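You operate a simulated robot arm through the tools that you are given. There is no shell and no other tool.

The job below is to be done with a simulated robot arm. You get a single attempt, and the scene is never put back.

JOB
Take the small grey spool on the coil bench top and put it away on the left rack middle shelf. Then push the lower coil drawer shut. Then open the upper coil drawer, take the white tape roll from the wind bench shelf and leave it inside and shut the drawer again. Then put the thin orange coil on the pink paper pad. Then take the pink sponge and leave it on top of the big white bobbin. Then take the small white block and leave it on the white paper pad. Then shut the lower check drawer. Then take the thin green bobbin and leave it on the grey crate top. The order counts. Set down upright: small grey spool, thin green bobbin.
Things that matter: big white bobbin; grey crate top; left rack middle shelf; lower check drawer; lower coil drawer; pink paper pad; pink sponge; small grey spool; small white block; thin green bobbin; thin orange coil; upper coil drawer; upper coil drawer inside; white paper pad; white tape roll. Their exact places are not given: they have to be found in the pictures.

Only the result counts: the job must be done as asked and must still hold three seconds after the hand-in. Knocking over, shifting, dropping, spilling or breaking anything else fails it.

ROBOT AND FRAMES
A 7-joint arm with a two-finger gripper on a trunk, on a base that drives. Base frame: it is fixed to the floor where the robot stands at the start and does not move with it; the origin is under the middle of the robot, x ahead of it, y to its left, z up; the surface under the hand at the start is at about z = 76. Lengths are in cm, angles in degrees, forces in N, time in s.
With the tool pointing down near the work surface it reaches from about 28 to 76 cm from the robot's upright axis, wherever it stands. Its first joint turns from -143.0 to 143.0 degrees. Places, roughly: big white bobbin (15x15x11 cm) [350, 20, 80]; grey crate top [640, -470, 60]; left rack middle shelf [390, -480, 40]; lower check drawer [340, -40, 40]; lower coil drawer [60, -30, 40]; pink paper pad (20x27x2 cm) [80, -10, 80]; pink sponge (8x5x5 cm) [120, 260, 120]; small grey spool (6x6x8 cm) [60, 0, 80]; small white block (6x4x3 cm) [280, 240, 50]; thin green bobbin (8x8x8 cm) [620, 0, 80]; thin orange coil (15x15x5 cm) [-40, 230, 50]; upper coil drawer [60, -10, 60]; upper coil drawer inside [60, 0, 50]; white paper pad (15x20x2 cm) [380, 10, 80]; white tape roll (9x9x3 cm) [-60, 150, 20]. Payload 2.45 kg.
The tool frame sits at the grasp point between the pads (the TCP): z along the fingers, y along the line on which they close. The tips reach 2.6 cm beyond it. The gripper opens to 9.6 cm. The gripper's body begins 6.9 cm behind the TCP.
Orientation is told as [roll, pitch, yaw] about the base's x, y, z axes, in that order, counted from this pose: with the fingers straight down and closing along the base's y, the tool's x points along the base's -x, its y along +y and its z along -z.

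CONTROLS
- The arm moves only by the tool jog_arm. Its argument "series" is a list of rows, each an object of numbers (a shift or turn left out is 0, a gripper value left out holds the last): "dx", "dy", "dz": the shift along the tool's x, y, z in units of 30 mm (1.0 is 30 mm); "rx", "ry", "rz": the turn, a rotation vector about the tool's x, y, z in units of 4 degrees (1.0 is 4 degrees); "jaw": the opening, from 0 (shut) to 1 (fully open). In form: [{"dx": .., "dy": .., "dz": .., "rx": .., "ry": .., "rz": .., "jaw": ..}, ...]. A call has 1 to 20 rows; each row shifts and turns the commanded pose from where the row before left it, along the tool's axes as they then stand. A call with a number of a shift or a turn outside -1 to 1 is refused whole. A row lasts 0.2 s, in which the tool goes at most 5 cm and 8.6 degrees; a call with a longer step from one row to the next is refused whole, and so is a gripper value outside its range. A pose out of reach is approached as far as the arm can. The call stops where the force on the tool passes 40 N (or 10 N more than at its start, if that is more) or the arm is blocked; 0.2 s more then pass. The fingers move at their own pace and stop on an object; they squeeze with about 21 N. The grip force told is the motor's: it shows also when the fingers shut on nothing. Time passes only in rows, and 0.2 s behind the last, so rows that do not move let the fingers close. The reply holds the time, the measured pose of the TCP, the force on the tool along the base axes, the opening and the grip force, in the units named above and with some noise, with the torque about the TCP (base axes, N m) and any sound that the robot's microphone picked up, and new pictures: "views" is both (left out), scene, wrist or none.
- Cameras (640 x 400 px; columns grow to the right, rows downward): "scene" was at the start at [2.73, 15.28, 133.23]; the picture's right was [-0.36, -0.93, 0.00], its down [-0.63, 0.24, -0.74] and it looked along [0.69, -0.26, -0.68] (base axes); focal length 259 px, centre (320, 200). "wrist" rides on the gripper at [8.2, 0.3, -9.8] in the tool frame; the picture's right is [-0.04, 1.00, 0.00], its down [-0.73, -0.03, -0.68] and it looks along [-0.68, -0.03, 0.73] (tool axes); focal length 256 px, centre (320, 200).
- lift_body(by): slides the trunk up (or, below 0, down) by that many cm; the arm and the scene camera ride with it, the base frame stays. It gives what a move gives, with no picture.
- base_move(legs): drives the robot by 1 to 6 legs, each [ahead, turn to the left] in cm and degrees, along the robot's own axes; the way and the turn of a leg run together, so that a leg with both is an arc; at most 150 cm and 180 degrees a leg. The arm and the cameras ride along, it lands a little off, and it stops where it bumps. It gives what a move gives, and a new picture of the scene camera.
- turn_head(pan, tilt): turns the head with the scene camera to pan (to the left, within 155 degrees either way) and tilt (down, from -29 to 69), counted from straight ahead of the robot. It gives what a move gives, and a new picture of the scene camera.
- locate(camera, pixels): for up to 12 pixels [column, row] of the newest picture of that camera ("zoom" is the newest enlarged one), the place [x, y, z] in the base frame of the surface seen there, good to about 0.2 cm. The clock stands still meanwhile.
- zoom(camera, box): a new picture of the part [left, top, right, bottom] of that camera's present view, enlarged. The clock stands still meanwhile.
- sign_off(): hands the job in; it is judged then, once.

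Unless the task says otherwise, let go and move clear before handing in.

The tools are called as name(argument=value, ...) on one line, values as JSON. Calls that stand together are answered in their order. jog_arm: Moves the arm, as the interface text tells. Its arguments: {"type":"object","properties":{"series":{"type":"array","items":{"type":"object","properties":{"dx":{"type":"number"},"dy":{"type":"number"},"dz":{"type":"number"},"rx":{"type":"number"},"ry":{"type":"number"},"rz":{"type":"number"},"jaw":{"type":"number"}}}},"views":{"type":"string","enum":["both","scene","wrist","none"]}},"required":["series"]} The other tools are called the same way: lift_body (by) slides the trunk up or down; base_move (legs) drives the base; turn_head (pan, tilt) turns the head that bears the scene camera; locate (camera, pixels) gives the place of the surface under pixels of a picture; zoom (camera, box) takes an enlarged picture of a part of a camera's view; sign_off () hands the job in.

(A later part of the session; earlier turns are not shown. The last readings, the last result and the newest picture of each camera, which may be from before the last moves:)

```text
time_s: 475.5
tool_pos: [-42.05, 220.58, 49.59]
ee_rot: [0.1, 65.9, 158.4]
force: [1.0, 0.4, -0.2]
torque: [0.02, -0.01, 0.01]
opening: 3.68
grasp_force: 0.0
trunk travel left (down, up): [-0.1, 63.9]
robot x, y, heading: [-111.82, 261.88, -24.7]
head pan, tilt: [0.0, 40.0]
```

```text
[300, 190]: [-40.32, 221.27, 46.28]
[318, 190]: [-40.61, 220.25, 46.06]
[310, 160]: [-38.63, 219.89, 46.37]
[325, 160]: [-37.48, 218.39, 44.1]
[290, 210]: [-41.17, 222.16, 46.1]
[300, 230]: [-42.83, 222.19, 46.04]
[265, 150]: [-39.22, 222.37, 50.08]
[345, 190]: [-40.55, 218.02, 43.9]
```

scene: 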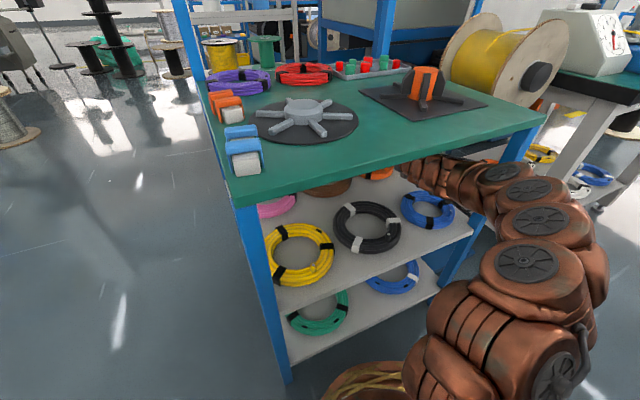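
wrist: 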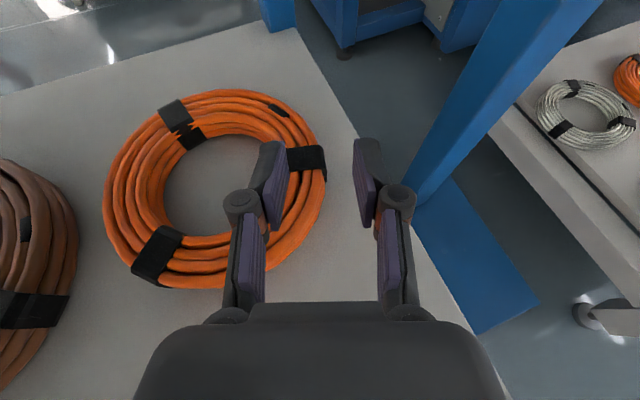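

Shifting 0.7 cm left to centre on the wall, then descending 2.9 cm in small steps.

jog_arm(series=[{"dy": -0.12}, {"dy": -0.11}, {"dx": -0.2, "dz": 0.089}, {"dx": -0.2, "dz": 0.089}, {"dx": -0.2, "dz": 0.089}, {}], views="wrist")

```text
time_s: 476.6
tool_pos: [-41.8, 221.16, 48.92]
ee_rot: [0.1, 66.6, 158.5]
force: [3.9, -0.2, 21.0]
torque: [0.73, 0.05, -0.13]
opening: 3.86
grasp_force: 0.9
trunk travel left (down, up): [-0.1, 63.9]
robot x, y, heading: [-112.06, 261.88, -24.7]
head pan, tilt: [0.0, 40.0]
stopped in row 5: the force on the tool passed its limit at 47 N (the readings are from after the stop); the commanded pose is now the measured one
```

wrist: 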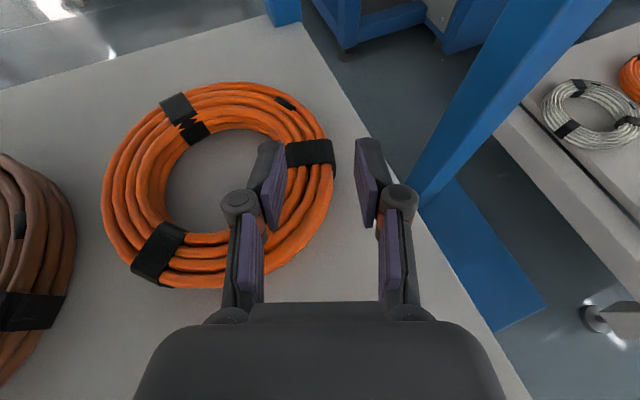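

Torque shows the left knuckle landed on the coil's cable stub. I'll rise 1 cm and examine the left wall of the ring (away from the stub) and the brown coil's gap.

jog_arm(series=[{"dx": 0.2, "dz": -0.089}, {"dx": 0.1, "dz": -0.045}, {}], views="wrist")

locate(camera="wrist", pixels=[[70, 230], [72, 260], [60, 200], [35, 175], [110, 190], [108, 220], [125, 150], [150, 275], [180, 110], [15, 165], [90, 230], [200, 285]])

```text
time_s: 477.4
tool_pos: [-41.87, 221.06, 49.46]
ee_rot: [0.2, 66.2, 158.5]
force: [0.6, 0.9, 0.0]
torque: [0.01, -0.02, -0.01]
opening: 3.71
grasp_force: 0.1
trunk travel left (down, up): [-0.1, 63.9]
robot x, y, heading: [-111.94, 262.07, -24.8]
head pan, tilt: [0.0, 40.0]
```

wrist: 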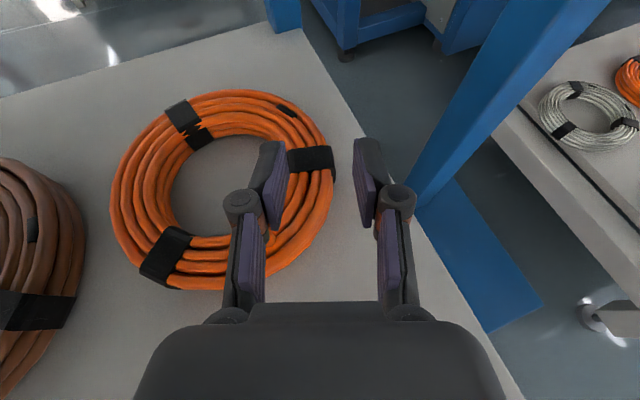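

```text
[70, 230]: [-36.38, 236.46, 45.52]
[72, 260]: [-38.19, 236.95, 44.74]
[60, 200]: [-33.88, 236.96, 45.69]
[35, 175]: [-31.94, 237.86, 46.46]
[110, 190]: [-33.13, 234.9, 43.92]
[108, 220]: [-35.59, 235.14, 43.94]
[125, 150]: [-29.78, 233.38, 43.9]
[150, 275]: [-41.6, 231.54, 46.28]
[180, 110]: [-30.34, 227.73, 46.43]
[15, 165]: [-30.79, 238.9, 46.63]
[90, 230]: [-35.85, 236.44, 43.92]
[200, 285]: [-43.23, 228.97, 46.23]
```

locate(camera="wrist", pixels=[[235, 93], [331, 190], [320, 225], [300, 258], [200, 287], [270, 283], [117, 205], [130, 150], [180, 190], [215, 225], [230, 140], [300, 100]])

```text
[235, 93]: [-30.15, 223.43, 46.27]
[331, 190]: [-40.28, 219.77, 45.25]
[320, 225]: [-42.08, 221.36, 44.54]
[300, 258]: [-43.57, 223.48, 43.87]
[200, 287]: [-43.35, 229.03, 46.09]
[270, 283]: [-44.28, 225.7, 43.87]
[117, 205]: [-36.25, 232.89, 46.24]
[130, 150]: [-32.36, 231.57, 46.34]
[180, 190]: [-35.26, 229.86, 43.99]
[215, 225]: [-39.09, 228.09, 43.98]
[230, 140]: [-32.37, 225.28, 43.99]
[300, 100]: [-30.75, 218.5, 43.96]
```

The orange coil slid 2 cm forward (centre now ≈(-36.9,226.1)); the stub is at ≈(-42.5,225.2). I'll turn the tool heading to -16°, pitch 62°, and re-aim further around the ring, clear of the stub.

jog_arm(series=[{"rx": 0.32, "rz": -0.1425}, {"rx": 0.32, "rz": -0.1425}, {"rx": 0.32, "rz": -0.1425}, {"rx": 0.32, "rz": -0.1425}, {"ry": -0.33, "dx": 0.05}, {"ry": -0.33}, {"ry": -0.33}, {}])

locate(camera="scene", pixels=[[440, 165], [455, 162], [470, 160], [490, 165], [505, 165], [520, 180]])

```text
time_s: 479.2
tool_pos: [-41.81, 220.95, 49.7]
ee_rot: [0.2, 62.4, 164.0]
force: [-0.2, 0.2, 0.1]
torque: [0.01, 0.04, 0.01]
opening: 3.72
grasp_force: 0.0
trunk travel left (down, up): [-0.1, 63.9]
robot x, y, heading: [-111.65, 262.09, -25.0]
head pan, tilt: [0.0, 40.0]
```

scene: 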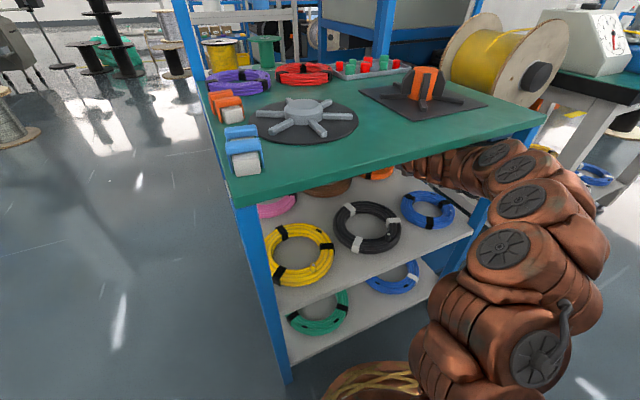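
wrist: 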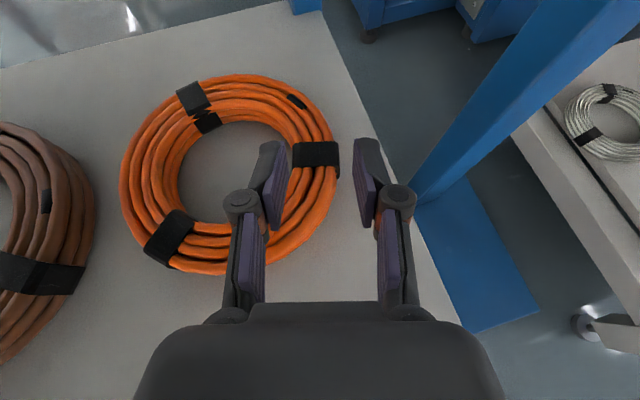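

```text
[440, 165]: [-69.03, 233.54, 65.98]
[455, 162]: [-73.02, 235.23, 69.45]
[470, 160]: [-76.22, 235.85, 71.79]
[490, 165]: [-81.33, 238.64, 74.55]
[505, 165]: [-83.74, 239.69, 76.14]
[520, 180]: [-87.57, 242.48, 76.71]
```

The forearm is now higher near the tabletop edge, so I'll move forward and down together (keeps it below 72). Step A: 2 cm forward, 1 cm down, 0.7 cm left.

jog_arm(series=[{"dz": 0.186, "dx": 0.003, "dy": -0.058}, {"dz": 0.186, "dx": 0.003, "dy": -0.058}, {"dz": 0.186, "dx": 0.003, "dy": -0.058}, {"dz": 0.186, "dx": 0.003, "dy": -0.058}, {}])

locate(camera="scene", pixels=[[440, 165], [455, 162], [470, 160], [490, 165], [505, 165], [445, 160]])

```text
time_s: 480.4
tool_pos: [-39.6, 221.21, 48.55]
ee_rot: [0.2, 62.4, 164.1]
force: [-1.0, 0.1, 0.3]
torque: [-0.01, -0.03, -0.01]
opening: 3.71
grasp_force: 0.0
trunk travel left (down, up): [-0.1, 63.9]
robot x, y, heading: [-112.34, 261.92, -24.8]
head pan, tilt: [0.0, 40.0]
```

scene: 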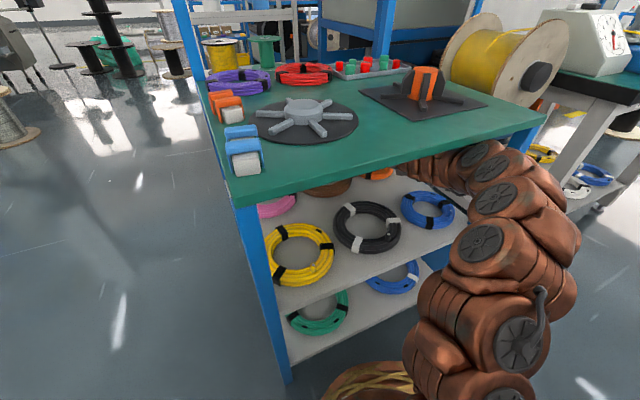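
wrist: 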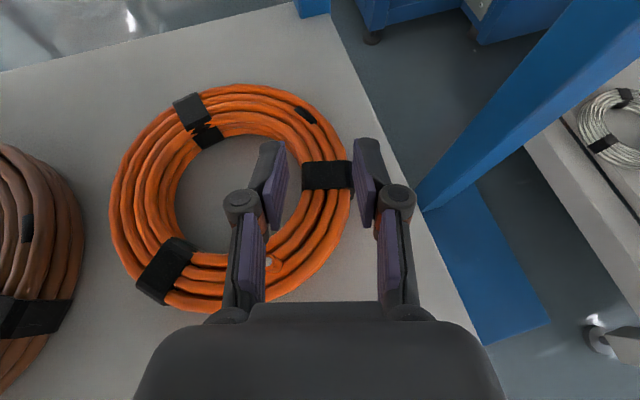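

```text
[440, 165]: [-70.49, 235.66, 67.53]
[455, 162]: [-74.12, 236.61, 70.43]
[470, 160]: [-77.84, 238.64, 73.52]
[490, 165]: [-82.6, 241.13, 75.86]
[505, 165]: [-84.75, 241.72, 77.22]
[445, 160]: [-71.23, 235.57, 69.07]
```

Fingers straddle the wall; the stub at (275,262) lies between the links. Descending 1.35 cm with 0.5 cm forward so the links stay above the stub.

jog_arm(series=[{"dz": 0.119, "dx": -0.107}, {"dz": 0.119, "dx": -0.107}, {"dz": 0.119, "dx": -0.107}, {}], views="wrist")

```text
time_s: 481.4
tool_pos: [-39.18, 220.87, 47.59]
ee_rot: [0.2, 62.5, 164.1]
force: [4.8, -2.4, 20.2]
torque: [0.83, 0.64, -0.04]
opening: 3.73
grasp_force: 0.3
trunk travel left (down, up): [-0.1, 63.9]
robot x, y, heading: [-111.8, 262.08, -24.8]
head pan, tilt: [0.0, 40.0]
```

wrist: 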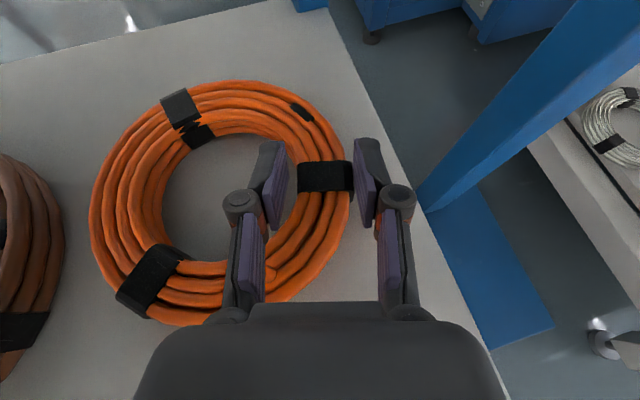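

The links keep landing on the stub. Better: slide the orange coil ~3 cm to the right (left finger in its hole), opening a gap to the brown coil, then grip its left wall instead. Raising slightly and pushing right.

jog_arm(series=[{"dx": 0.08, "dz": -0.04}, {"dy": 0.2}, {"dy": 0.2}, {"dy": 0.2}, {"dy": 0.2}, {"dy": 0.2}, {"dy": 0.2}, {}])

```text
time_s: 483.2
tool_pos: [-40.06, 217.47, 47.51]
ee_rot: [0.2, 62.4, 164.0]
force: [-0.7, -0.2, 0.7]
torque: [0.04, 0.03, -0.01]
opening: 3.73
grasp_force: 0.3
trunk travel left (down, up): [-0.1, 63.9]
robot x, y, heading: [-112.19, 261.65, -24.8]
head pan, tilt: [0.0, 40.0]
```

scene: 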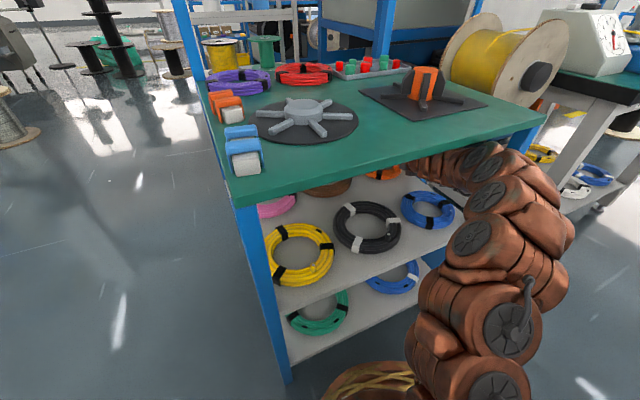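
wrist: 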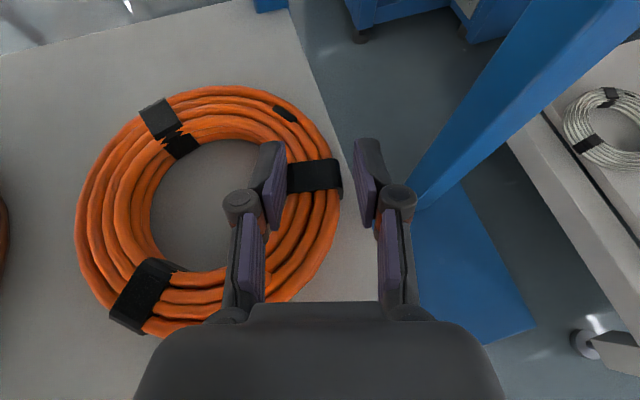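

Gap to the brown coil is now large. Locating the orange coil again.

locate(camera="wrist", pixels=[[85, 230], [110, 150], [210, 95], [320, 140], [335, 210], [300, 270], [180, 325], [150, 200], [165, 230], [130, 230], [5, 240], [140, 290]])

```text
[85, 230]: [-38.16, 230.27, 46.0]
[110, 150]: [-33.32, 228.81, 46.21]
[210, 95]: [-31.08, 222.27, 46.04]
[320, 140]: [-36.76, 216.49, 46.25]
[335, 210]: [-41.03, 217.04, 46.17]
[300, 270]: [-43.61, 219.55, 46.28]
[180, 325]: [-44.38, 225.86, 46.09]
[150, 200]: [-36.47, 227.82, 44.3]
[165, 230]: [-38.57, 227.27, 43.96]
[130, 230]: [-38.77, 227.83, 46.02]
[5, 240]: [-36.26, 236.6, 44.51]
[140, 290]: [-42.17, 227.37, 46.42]
```

locate(camera="scene", pixels=[[440, 170], [455, 165], [465, 162], [480, 160], [495, 160], [420, 172]])

```text
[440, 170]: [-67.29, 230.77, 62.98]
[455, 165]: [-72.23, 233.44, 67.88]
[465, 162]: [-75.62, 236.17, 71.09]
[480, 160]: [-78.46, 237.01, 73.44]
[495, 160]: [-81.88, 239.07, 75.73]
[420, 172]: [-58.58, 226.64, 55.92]
```

Raising 1.5 cm, then backing the base 5 cm to gain headroom before re-aiming.

jog_arm(series=[{"dx": 0.148, "dz": -0.077}, {"dx": 0.148, "dz": -0.077}, {"dx": 0.148, "dz": -0.077}, {}], views="none")

base_move(legs=[[-5, 0]])

jog_arm(series=[{"rx": -0.32, "rz": 0.1425}, {"rx": -0.32, "rz": 0.1425}, {"rx": -0.32, "rz": 0.1425}, {"rx": -0.32, "rz": 0.1425}, {"ry": 0.33}, {"ry": 0.33}, {"ry": 0.33}, {}])

locate(camera="scene", pixels=[[440, 165], [455, 165], [470, 165], [490, 165], [505, 170], [425, 165]])

```text
time_s: 484.2
tool_pos: [-40.37, 217.15, 48.4]
ee_rot: [-0.6, 62.2, 163.2]
force: [0.1, -0.1, 0.1]
torque: [-0.01, -0.01, 0.0]
opening: 3.7
grasp_force: 0.0
trunk travel left (down, up): [-0.1, 63.9]
robot x, y, heading: [-111.99, 261.62, -24.8]
head pan, tilt: [0.0, 40.0]
```

```text
time_s: 485.2
tool_pos: [-44.56, 219.52, 49.69]
ee_rot: [0.3, 62.8, 164.3]
force: [9.7, -2.7, 28.1]
torque: [0.46, -0.35, -0.21]
opening: 3.74
grasp_force: 0.5
trunk travel left (down, up): [-0.1, 63.9]
robot x, y, heading: [-116.64, 264.24, -24.9]
head pan, tilt: [0.0, 40.0]
```

scene: 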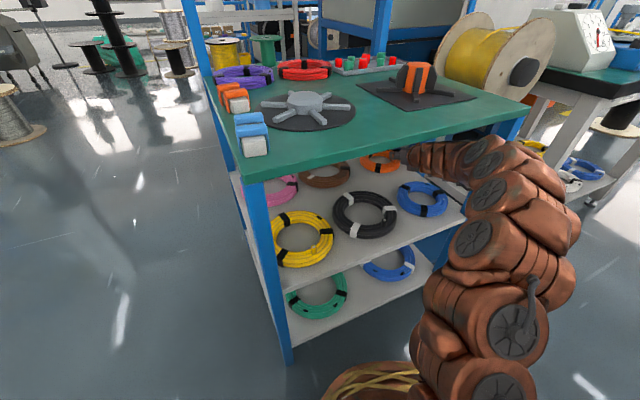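

```text
time_s: 487.0
tool_pos: [-44.7, 219.58, 49.4]
ee_rot: [1.2, 66.7, 159.4]
force: [0.6, 0.7, 1.8]
torque: [0.02, -0.02, 0.03]
opening: 3.76
grasp_force: 0.3
trunk travel left (down, up): [-0.1, 63.9]
robot x, y, heading: [-116.37, 264.08, -24.5]
head pan, tilt: [0.0, 40.0]
```

scene: 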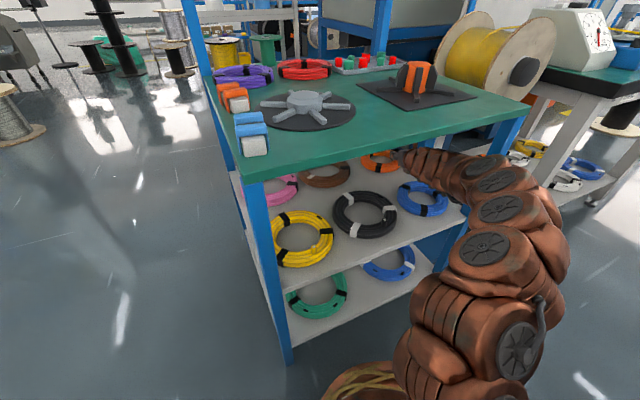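
wrist: 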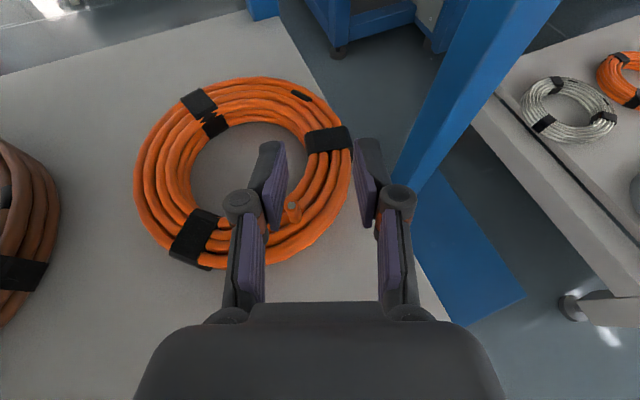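

```text
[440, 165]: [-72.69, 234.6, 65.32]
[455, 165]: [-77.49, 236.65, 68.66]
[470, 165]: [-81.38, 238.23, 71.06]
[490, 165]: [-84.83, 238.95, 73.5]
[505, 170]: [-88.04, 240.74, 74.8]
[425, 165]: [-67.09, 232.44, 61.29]
```

jog_arm(series=[{"dx": 0.15, "dz": -0.068}, {"dx": 0.15, "dz": -0.068, "rz": -0.1}, {"dx": 0.0, "rz": -0.15}, {}], views="wrist")

locate(camera="wrist", pixels=[[145, 180], [165, 120], [240, 85], [340, 120], [345, 170], [310, 240], [200, 260], [290, 215], [190, 170], [20, 200], [45, 190], [240, 130]])

```text
time_s: 488.0
tool_pos: [-44.55, 219.61, 50.33]
ee_rot: [3.5, 66.6, 162.1]
force: [-0.7, -0.6, -0.6]
torque: [0.02, 0.0, -0.01]
opening: 3.71
grasp_force: 0.2
trunk travel left (down, up): [-0.1, 63.9]
robot x, y, heading: [-116.95, 264.1, -24.7]
head pan, tilt: [0.0, 40.0]
```

wrist: 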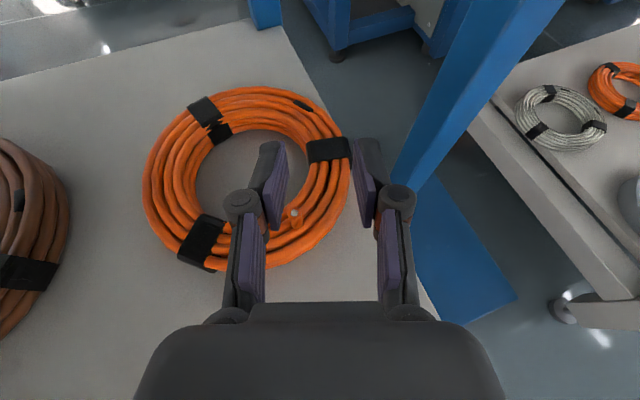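

```text
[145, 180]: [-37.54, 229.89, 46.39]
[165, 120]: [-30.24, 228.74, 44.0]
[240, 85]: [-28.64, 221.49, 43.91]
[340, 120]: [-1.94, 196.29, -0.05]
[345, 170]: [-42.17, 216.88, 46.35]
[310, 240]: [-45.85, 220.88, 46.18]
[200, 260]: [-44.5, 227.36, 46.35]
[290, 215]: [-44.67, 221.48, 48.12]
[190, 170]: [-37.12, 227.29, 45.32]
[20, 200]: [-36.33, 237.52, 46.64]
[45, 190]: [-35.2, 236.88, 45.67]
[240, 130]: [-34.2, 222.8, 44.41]
```

jog_arm(series=[{"rz": 0.25}, {"rz": 0.27}, {"dy": -0.4}, {"dy": -0.4}, {"dy": -0.4}, {"dy": -0.4}, {"dy": -0.4}, {"dy": -0.4}, {"dy": -0.4}, {"dy": -0.4}, {"dy": -0.4}, {}])

locate(camera="scene", pixels=[[430, 165], [440, 165], [455, 165], [470, 165], [490, 165], [505, 170]])

locate(camera="wrist", pixels=[[300, 150], [340, 150], [320, 200], [280, 180], [345, 180], [360, 220], [400, 260], [450, 240]])

```text
time_s: 490.6
tool_pos: [-40.59, 229.61, 50.47]
ee_rot: [-1.3, 66.7, 156.7]
force: [0.0, 0.0, -0.5]
torque: [-0.01, -0.02, 0.0]
opening: 3.72
grasp_force: 0.1
trunk travel left (down, up): [-0.1, 63.9]
robot x, y, heading: [-116.23, 264.12, -24.8]
head pan, tilt: [0.0, 40.0]
```

scene: 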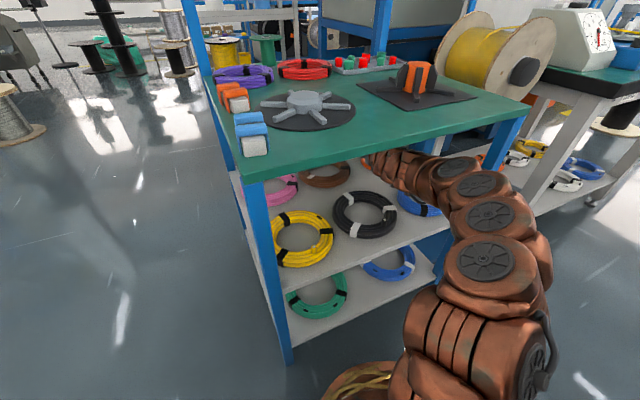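
wrist: 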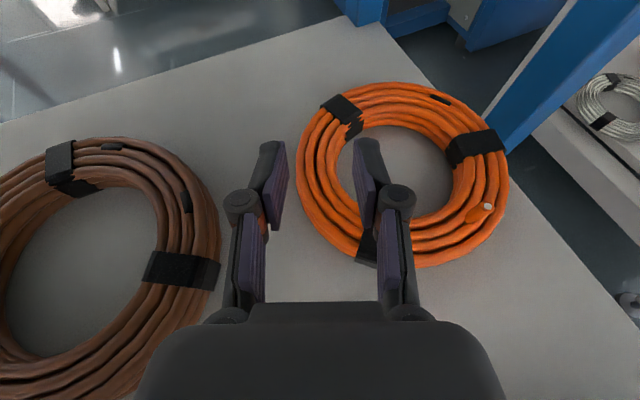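

```text
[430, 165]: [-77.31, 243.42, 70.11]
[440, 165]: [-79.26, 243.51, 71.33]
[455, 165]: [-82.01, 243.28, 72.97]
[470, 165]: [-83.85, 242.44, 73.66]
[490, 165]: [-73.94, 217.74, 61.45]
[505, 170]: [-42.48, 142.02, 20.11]
```

```text
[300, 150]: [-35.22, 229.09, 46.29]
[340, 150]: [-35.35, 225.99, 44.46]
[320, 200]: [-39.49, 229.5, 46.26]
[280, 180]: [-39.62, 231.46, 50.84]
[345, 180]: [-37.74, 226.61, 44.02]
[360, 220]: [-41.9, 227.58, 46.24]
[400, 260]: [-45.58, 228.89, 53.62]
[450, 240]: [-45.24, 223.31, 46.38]
```

The left wall is now between the fingers with the right finger in the hole and a clear gap to the brown coil. Moving 2.2 cm forward and 1.5 cm down.

jog_arm(series=[{"dx": -0.0425, "dz": 0.2175, "dy": -0.025, "rz": -0.05}, {"dx": -0.0425, "dz": 0.2175, "dy": -0.025, "rz": -0.05}, {"dx": -0.0425, "dz": 0.2175, "dy": -0.025, "rz": -0.05}, {"dx": -0.0425, "dz": 0.2175, "dy": -0.025, "rz": -0.05}, {}])

locate(camera="scene", pixels=[[420, 165], [430, 165], [440, 165], [455, 165], [470, 165]])

```text
time_s: 491.8
tool_pos: [-38.29, 229.09, 49.14]
ee_rot: [0.5, 66.7, 158.7]
force: [-0.5, -0.6, -0.2]
torque: [-0.01, 0.0, 0.01]
opening: 3.7
grasp_force: 0.1
trunk travel left (down, up): [-0.1, 63.9]
robot x, y, heading: [-116.41, 263.96, -24.6]
head pan, tilt: [0.0, 40.0]
```

scene: 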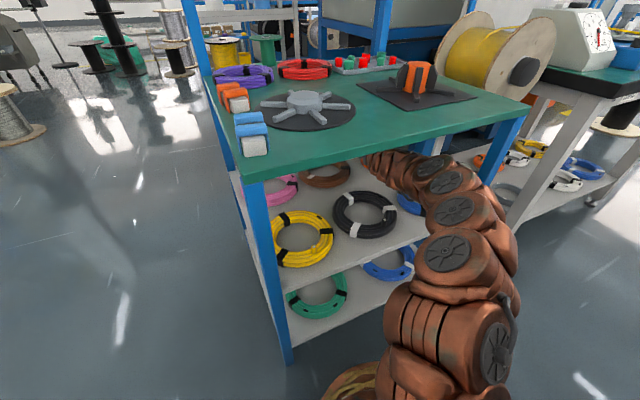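
wrist: 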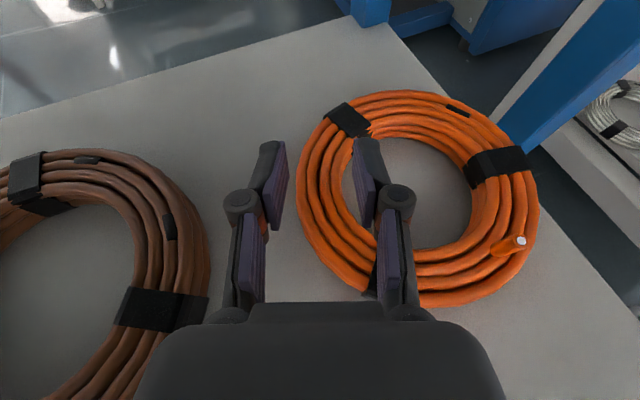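

```text
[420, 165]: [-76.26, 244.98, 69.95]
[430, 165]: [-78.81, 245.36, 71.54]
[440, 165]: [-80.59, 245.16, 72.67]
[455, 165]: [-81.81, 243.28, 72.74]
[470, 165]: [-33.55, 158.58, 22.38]
```

Centred (wall at columns 297–348). Descending 2.5 cm.

jog_arm(series=[{"dx": -0.153, "dz": 0.066}, {"dx": -0.153, "dz": 0.066}, {"dx": -0.153, "dz": 0.066}, {"dx": -0.153, "dz": 0.066}, {"dx": -0.12, "dz": 0.052}, {}], views="wrist")

```text
time_s: 493.1
tool_pos: [-38.26, 228.8, 47.14]
ee_rot: [1.3, 67.2, 159.4]
force: [3.5, -2.7, 12.2]
torque: [-0.23, 0.22, 0.05]
opening: 3.82
grasp_force: 0.8
trunk travel left (down, up): [-0.1, 63.9]
robot x, y, heading: [-116.71, 263.93, -24.8]
head pan, tilt: [0.0, 40.0]
stopped in row 6: the force on the tool passed its limit at 43 N (the readings are from after the stop); the commanded pose is now the measured one
```

wrist: 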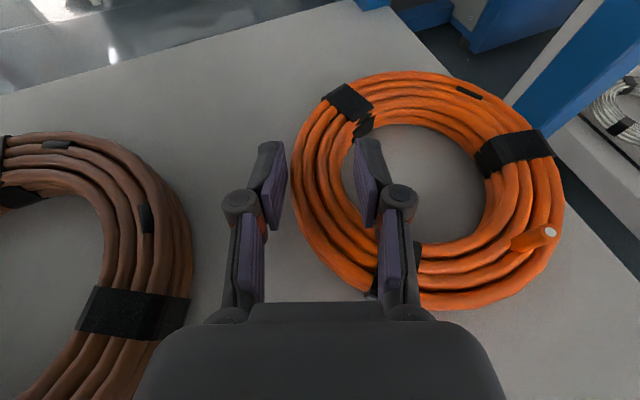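

Contact from the right knuckle on the ring's near curve. Raising 0.5 cm, going 1.3 cm forward, then down again.

jog_arm(series=[{"dx": 0.153, "dz": -0.066, "rz": -0.08}, {"dx": 0.085, "dz": 0.2, "rz": -0.08}, {"dx": 0.085, "dz": 0.2, "rz": -0.05}, {"dx": -0.153, "dz": 0.066}, {"dx": -0.153, "dz": 0.066}, {}], views="wrist")

```text
time_s: 494.5
tool_pos: [-37.13, 228.57, 46.45]
ee_rot: [3.0, 66.9, 161.3]
force: [0.5, -0.1, -0.6]
torque: [0.01, -0.02, -0.01]
opening: 3.7
grasp_force: 0.1
trunk travel left (down, up): [-0.1, 63.9]
robot x, y, heading: [-116.48, 264.34, -25.2]
head pan, tilt: [0.0, 40.0]
```

wrist: 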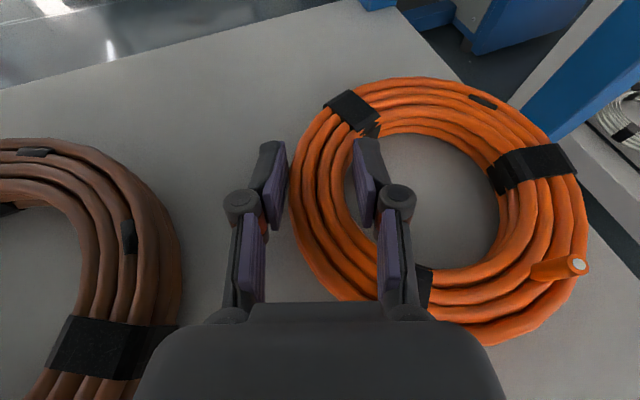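

At grip depth (z 46.45) with no contact force. Closing.

jog_arm(series=[{"jaw": 0.25}, {"jaw": 0.15}, {"jaw": 0.05}, {"jaw": 0}, {}, {}], views="wrist")

```text
time_s: 495.9
tool_pos: [-37.19, 228.36, 46.52]
ee_rot: [3.0, 67.0, 161.4]
force: [0.3, 0.3, 0.2]
torque: [0.16, -0.07, 0.02]
opening: 3.33
grasp_force: 21.3
trunk travel left (down, up): [-0.1, 63.9]
robot x, y, heading: [-116.54, 264.17, -24.9]
head pan, tilt: [0.0, 40.0]
```

wrist: 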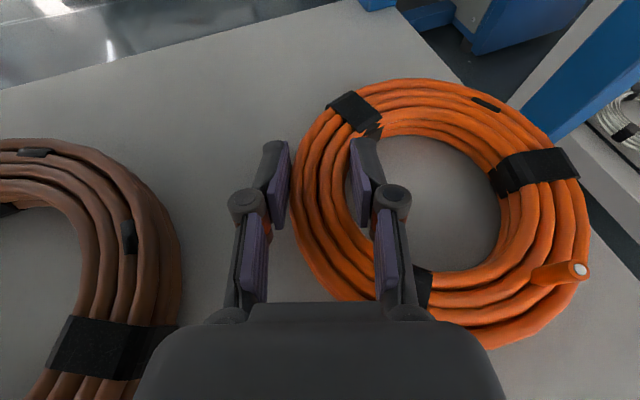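

Gripped (3.33 cm). Checking headroom before lifting.

turn_head(pan=0, tilt=45)

locate(camera="scene", pixels=[[395, 140], [405, 140], [415, 142], [425, 142], [435, 142], [445, 145], [385, 140]])

```text
time_s: 496.5
tool_pos: [-37.14, 228.63, 46.5]
ee_rot: [3.0, 67.0, 161.4]
force: [-0.2, 0.4, 0.2]
torque: [0.13, -0.11, 0.02]
opening: 3.3
grasp_force: 20.9
trunk travel left (down, up): [-0.1, 63.9]
robot x, y, heading: [-116.43, 264.17, -24.9]
head pan, tilt: [0.0, 45.0]
```

scene: 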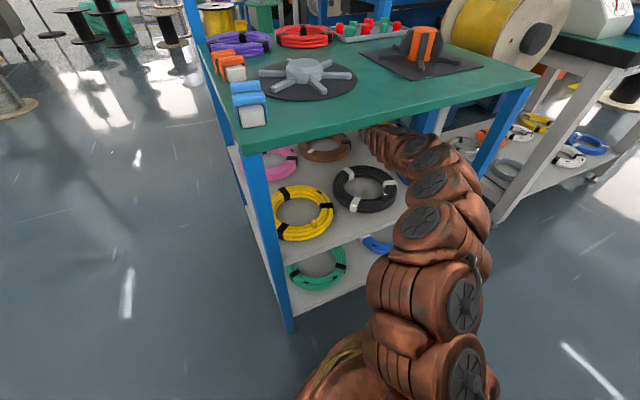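

```text
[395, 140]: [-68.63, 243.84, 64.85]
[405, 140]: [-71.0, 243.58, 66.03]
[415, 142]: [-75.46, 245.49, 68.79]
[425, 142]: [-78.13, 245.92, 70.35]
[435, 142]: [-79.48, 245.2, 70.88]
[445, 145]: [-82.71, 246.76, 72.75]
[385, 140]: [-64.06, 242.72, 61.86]
```

Headroom ≈4 cm. Lifting 3.3 cm.

jog_arm(series=[{"dx": 0.17, "dz": -0.072}, {"dx": 0.17, "dz": -0.072}, {"dx": 0.17, "dz": -0.072}, {"dx": 0.17, "dz": -0.072}, {"dx": 0.17, "dz": -0.072}, {"dx": 0.17, "dz": -0.072}, {}])

locate(camera="scene", pixels=[[395, 140], [405, 140], [415, 142], [425, 142], [435, 142], [410, 138]])

locate(camera="wrist", pixels=[[310, 170], [330, 240], [480, 100], [560, 230], [450, 310], [560, 265]])

```text
time_s: 498.1
tool_pos: [-37.13, 228.5, 49.88]
ee_rot: [3.1, 67.0, 161.4]
force: [0.5, -0.5, -1.3]
torque: [0.11, -0.02, -0.02]
opening: 3.33
grasp_force: 21.0
trunk travel left (down, up): [-0.1, 63.9]
robot x, y, heading: [-116.56, 263.98, -24.9]
head pan, tilt: [0.0, 45.0]
```

scene: 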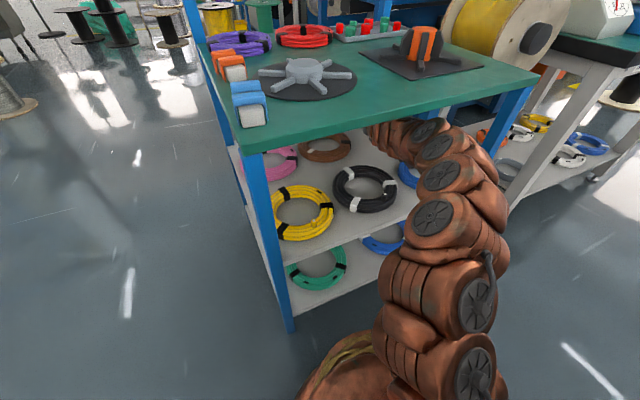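
wrist: 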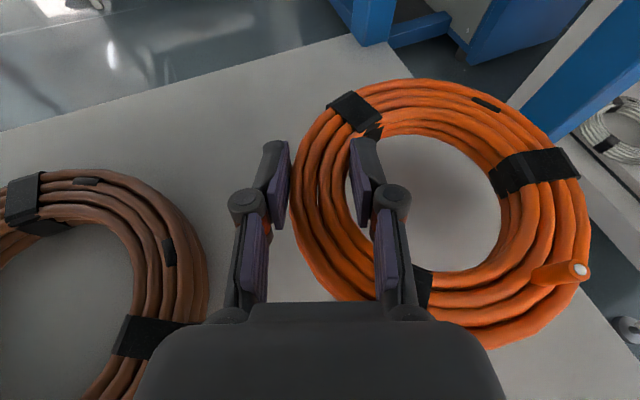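

```text
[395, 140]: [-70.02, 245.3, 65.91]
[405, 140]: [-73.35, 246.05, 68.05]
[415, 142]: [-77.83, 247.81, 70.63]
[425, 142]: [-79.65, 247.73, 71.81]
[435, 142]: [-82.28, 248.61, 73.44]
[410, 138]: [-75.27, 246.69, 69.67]
```

```text
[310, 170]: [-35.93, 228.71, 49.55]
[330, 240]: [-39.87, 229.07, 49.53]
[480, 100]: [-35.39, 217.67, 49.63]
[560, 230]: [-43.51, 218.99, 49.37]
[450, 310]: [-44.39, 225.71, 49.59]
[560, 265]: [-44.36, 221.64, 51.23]
```

Coil lifted level (top 49.5). Backing 7 cm, then lifting more.

base_move(legs=[[-7, 0]])

jog_arm(series=[{"dx": 0.17, "dz": -0.072}, {"dx": 0.17, "dz": -0.072}, {"dx": 0.17, "dz": -0.072}, {"dx": 0.17, "dz": -0.072}, {"dx": 0.17, "dz": -0.072}, {}])

locate(camera="scene", pixels=[[395, 145], [405, 145], [415, 145], [425, 145], [390, 140], [410, 138]])

```text
time_s: 499.2
tool_pos: [-43.55, 231.46, 49.74]
ee_rot: [3.1, 67.0, 161.3]
force: [-0.2, -0.7, -2.1]
torque: [0.09, -0.05, 0.02]
opening: 3.34
grasp_force: 21.0
trunk travel left (down, up): [-0.1, 63.9]
robot x, y, heading: [-122.92, 266.79, -24.5]
head pan, tilt: [0.0, 45.0]
```

scene: 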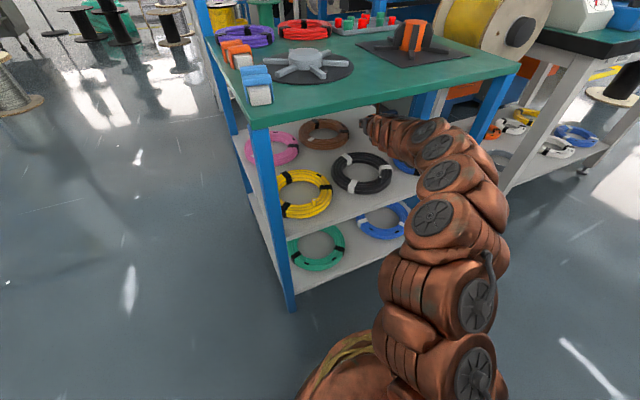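

```text
time_s: 500.6
tool_pos: [-43.54, 231.41, 52.67]
ee_rot: [3.1, 66.9, 161.4]
force: [0.2, -0.4, -2.2]
torque: [0.08, -0.04, 0.0]
opening: 3.34
grasp_force: 21.2
trunk travel left (down, up): [-0.1, 63.9]
robot x, y, heading: [-122.97, 267.06, -24.7]
head pan, tilt: [0.0, 45.0]
```

scene: 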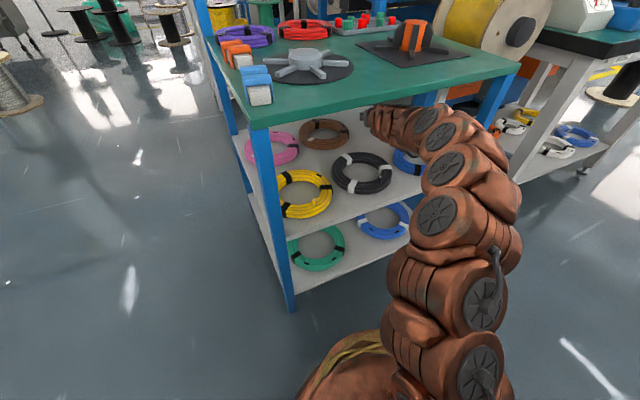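
wrist: 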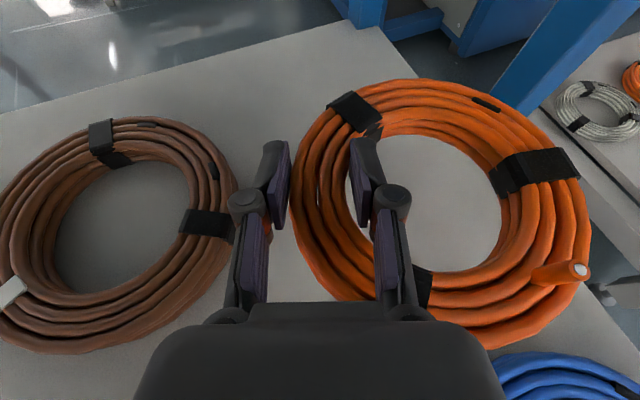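

```text
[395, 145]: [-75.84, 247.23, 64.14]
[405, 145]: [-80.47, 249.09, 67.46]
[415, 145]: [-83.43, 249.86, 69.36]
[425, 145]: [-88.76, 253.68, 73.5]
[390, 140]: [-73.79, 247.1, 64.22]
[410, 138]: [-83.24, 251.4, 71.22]
```

Plenty of headroom now. Backing out 45 cm.

base_move(legs=[[-45, 0]])

jog_arm(series=[{}])

zoom(camera="scene", box=[230, 50, 450, 230])

```text
time_s: 503.3
tool_pos: [-84.73, 250.58, 52.6]
ee_rot: [3.1, 67.0, 161.3]
force: [-0.7, 0.7, -3.1]
torque: [0.13, -0.06, -0.03]
opening: 3.32
grasp_force: 20.7
trunk travel left (down, up): [-0.1, 63.9]
robot x, y, heading: [-164.47, 286.23, -24.8]
head pan, tilt: [0.0, 45.0]
```

scene: 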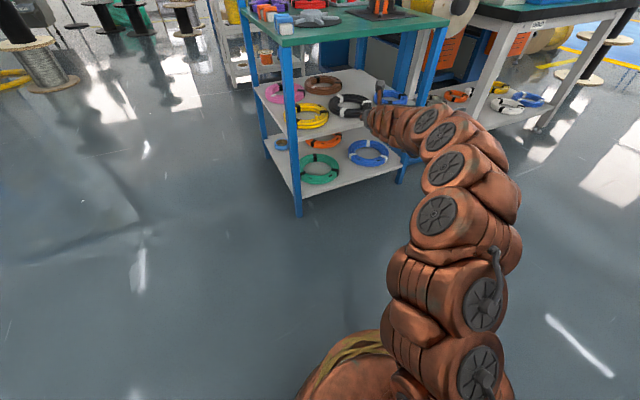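

```text
time_s: 503.7
tool_pos: [-84.7, 250.71, 52.49]
ee_rot: [3.0, 67.0, 161.5]
force: [0.5, 0.3, -1.8]
torque: [0.16, -0.05, 0.0]
opening: 3.33
grasp_force: 21.0
trunk travel left (down, up): [-0.1, 63.9]
robot x, y, heading: [-164.31, 286.19, -24.8]
head pan, tilt: [0.0, 45.0]
```

scene: 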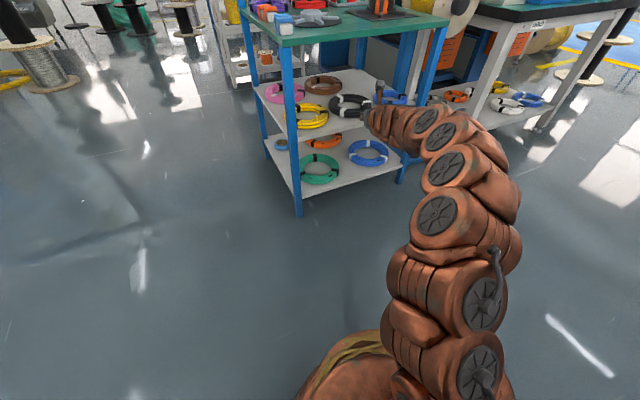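
wrist: 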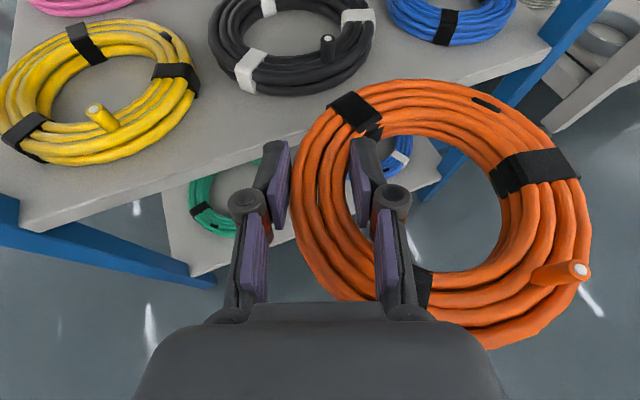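

```text
2.22 times, centred on (340, 140) of scene
```

zoom: 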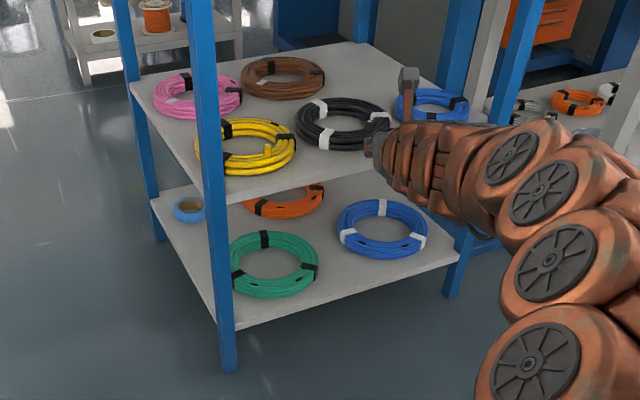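

The coil is out; the other coils look in place. Raising the trunk and driving back to the coil bench.

lift_body(by=37.4)

base_move(legs=[[0, -53], [118, 0], [0, -9], [104, 0], [0, 36]])

```text
time_s: 507.3
tool_pos: [-84.62, 250.6, 89.87]
ee_rot: [3.2, 67.0, 161.5]
force: [-0.2, -0.2, -2.9]
torque: [0.09, -0.07, -0.02]
opening: 3.34
grasp_force: 20.7
trunk travel left (down, up): [-37.5, 26.5]
robot x, y, heading: [-163.97, 285.98, -24.7]
head pan, tilt: [0.0, 45.0]
```

```text
time_s: 523.0
tool_pos: [-75.22, 1.78, 89.98]
ee_rot: [3.1, 67.0, 136.4]
force: [0.3, -0.1, -1.5]
torque: [0.09, -0.08, -0.02]
opening: 3.29
grasp_force: 20.9
trunk travel left (down, up): [-37.5, 26.5]
robot x, y, heading: [-132.27, 67.69, -49.9]
head pan, tilt: [0.0, 45.0]
```

scene: 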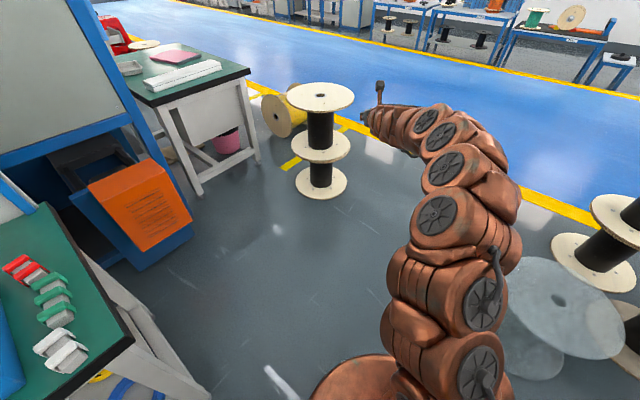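

base_move(legs=[[82, 0], [0, -41], [150, 0], [20, 0], [0, 91]])

```text
time_s: 541.5
tool_pos: [4.53, -163.32, 90.07]
ee_rot: [3.1, 67.0, -172.9]
force: [0.6, -0.3, -2.1]
torque: [0.12, 0.0, -0.01]
opening: 3.28
grasp_force: 21.2
trunk travel left (down, up): [-37.5, 26.5]
robot x, y, heading: [-81.97, -165.76, 1.1]
head pan, tilt: [0.0, 45.0]
```

scene: 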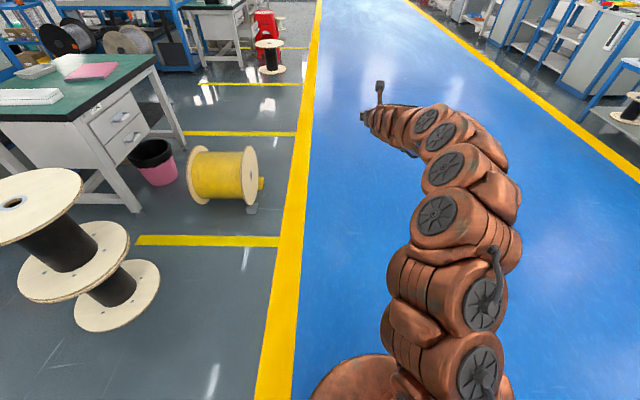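

base_move(legs=[[150, 0], [82, 0], [0, 114]])

```text
time_s: 557.8
tool_pos: [114.79, -85.1, 90.16]
ee_rot: [3.1, 67.0, -58.8]
force: [0.3, -0.3, -2.5]
torque: [-0.08, 0.11, -0.01]
opening: 3.23
grasp_force: 20.9
trunk travel left (down, up): [-37.5, 26.5]
robot x, y, heading: [152.91, -163.37, 114.8]
head pan, tilt: [0.0, 45.0]
```

scene: 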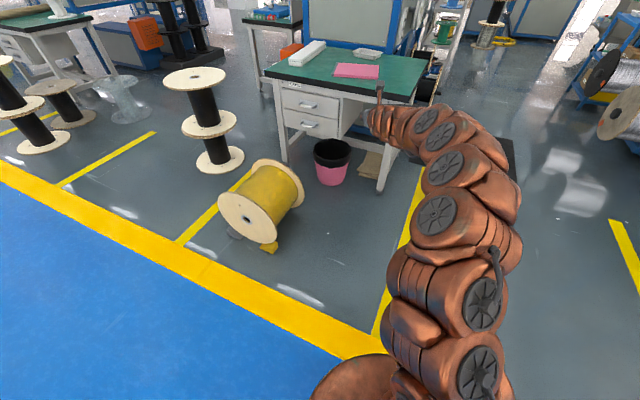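

base_move(legs=[[80, 0.4]])

jog_arm(series=[{}])

locate(camera="wrist", pixels=[[310, 170], [330, 240], [480, 100], [560, 230], [450, 310], [250, 60], [400, 200]])

```text
time_s: 562.1
tool_pos: [79.39, -13.65, 89.99]
ee_rot: [3.2, 67.0, -58.0]
force: [0.0, -0.5, -1.8]
torque: [-0.05, 0.1, -0.01]
opening: 3.24
grasp_force: 20.7
trunk travel left (down, up): [-37.5, 26.5]
robot x, y, heading: [118.32, -91.31, 115.9]
head pan, tilt: [0.0, 45.0]
```

scene: 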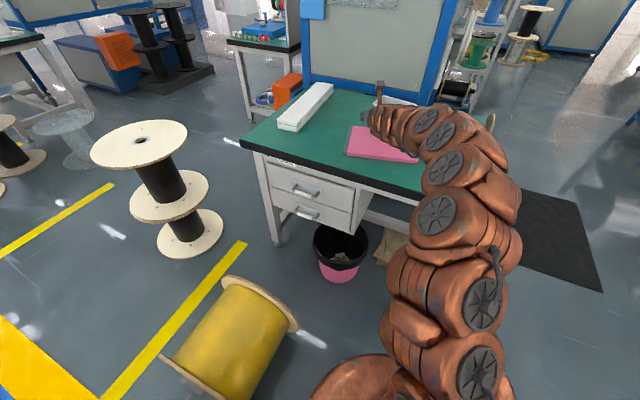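

```text
time_s: 562.5
tool_pos: [79.34, -13.64, 90.01]
ee_rot: [3.2, 67.0, -58.0]
force: [0.8, 0.0, -1.7]
torque: [-0.1, 0.14, -0.01]
opening: 3.22
grasp_force: 20.7
trunk travel left (down, up): [-37.5, 26.5]
robot x, y, heading: [118.13, -91.63, 115.8]
head pan, tilt: [0.0, 45.0]
```

scene: 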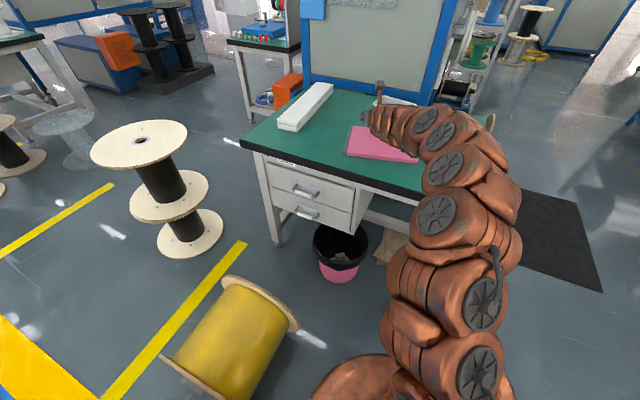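
wrist: 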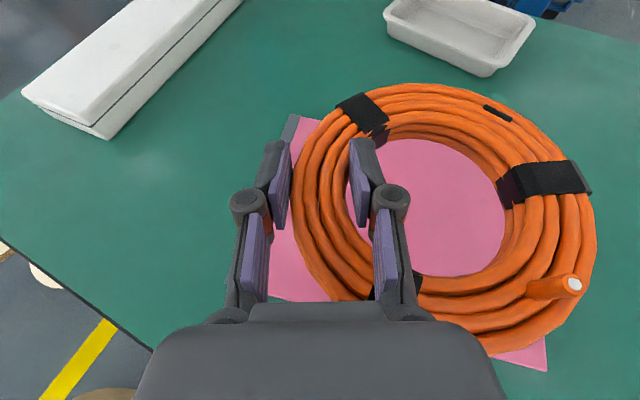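

```text
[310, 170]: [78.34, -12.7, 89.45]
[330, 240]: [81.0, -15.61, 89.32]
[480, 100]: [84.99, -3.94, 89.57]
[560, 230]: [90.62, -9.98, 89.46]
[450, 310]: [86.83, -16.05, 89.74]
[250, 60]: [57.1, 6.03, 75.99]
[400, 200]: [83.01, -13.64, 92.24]
```

Coil centre is ≈(84.6,-10.2); the pad centre is ≈(84.9,-7.1). Shifting 3 cm in +y, then lowering with the trunk.

jog_arm(series=[{"dx": 0.11, "dz": 0.255, "dy": 0.17}, {"dx": 0.11, "dz": 0.255, "dy": 0.17}, {"dx": 0.11, "dz": 0.255, "dy": 0.17}, {}], views="none")

lift_body(by=-7)

jog_arm(series=[{}])

locate(camera="wrist", pixels=[[310, 170], [330, 240], [560, 230], [450, 310], [440, 200], [285, 200], [520, 350]])

```text
time_s: 563.5
tool_pos: [79.42, -10.7, 90.21]
ee_rot: [2.8, 67.0, -58.0]
force: [-0.4, 0.8, -2.7]
torque: [-0.04, 0.11, -0.01]
opening: 3.2
grasp_force: 21.3
trunk travel left (down, up): [-37.5, 26.5]
robot x, y, heading: [118.16, -91.63, 116.0]
head pan, tilt: [0.0, 45.0]
```

```text
time_s: 564.5
tool_pos: [79.48, -10.64, 83.13]
ee_rot: [3.1, 66.9, -58.0]
force: [0.2, 1.1, -2.7]
torque: [-0.03, 0.09, -0.01]
opening: 3.22
grasp_force: 21.1
trunk travel left (down, up): [-30.5, 33.5]
robot x, y, heading: [118.48, -91.69, 115.8]
head pan, tilt: [0.0, 45.0]
```

```text
time_s: 565.0
tool_pos: [79.62, -10.68, 83.09]
ee_rot: [3.1, 66.9, -58.0]
force: [0.0, 0.4, -2.3]
torque: [-0.04, 0.13, 0.0]
opening: 3.2
grasp_force: 21.0
trunk travel left (down, up): [-30.5, 33.5]
robot x, y, heading: [118.25, -91.48, 116.3]
head pan, tilt: [0.0, 45.0]
```

scene: 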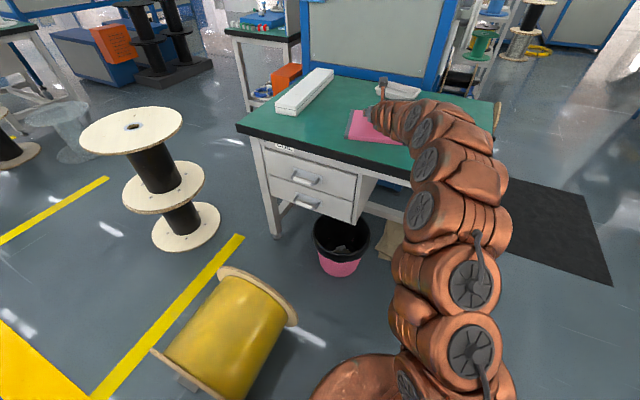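
wrist: 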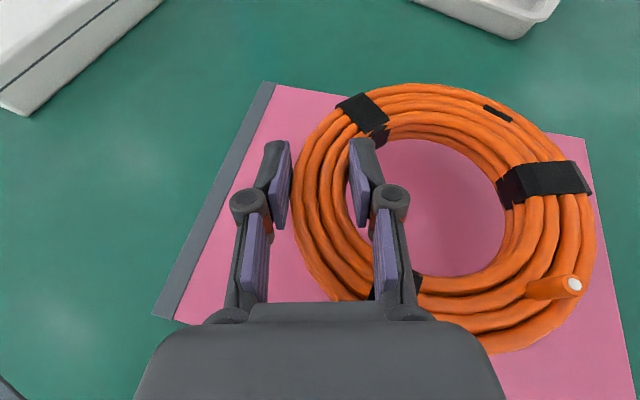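

```text
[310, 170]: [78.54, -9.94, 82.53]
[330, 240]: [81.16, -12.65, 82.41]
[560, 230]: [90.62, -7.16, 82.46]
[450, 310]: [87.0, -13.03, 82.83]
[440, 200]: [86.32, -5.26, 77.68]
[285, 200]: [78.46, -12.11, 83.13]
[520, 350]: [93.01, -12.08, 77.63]
```

locate(camera="wrist", pixels=[[278, 88], [580, 142], [175, 318], [625, 370], [598, 215]])

```text
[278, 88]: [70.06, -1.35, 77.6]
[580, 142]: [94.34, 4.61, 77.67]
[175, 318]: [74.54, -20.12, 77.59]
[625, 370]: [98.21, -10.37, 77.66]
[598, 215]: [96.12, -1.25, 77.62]
```

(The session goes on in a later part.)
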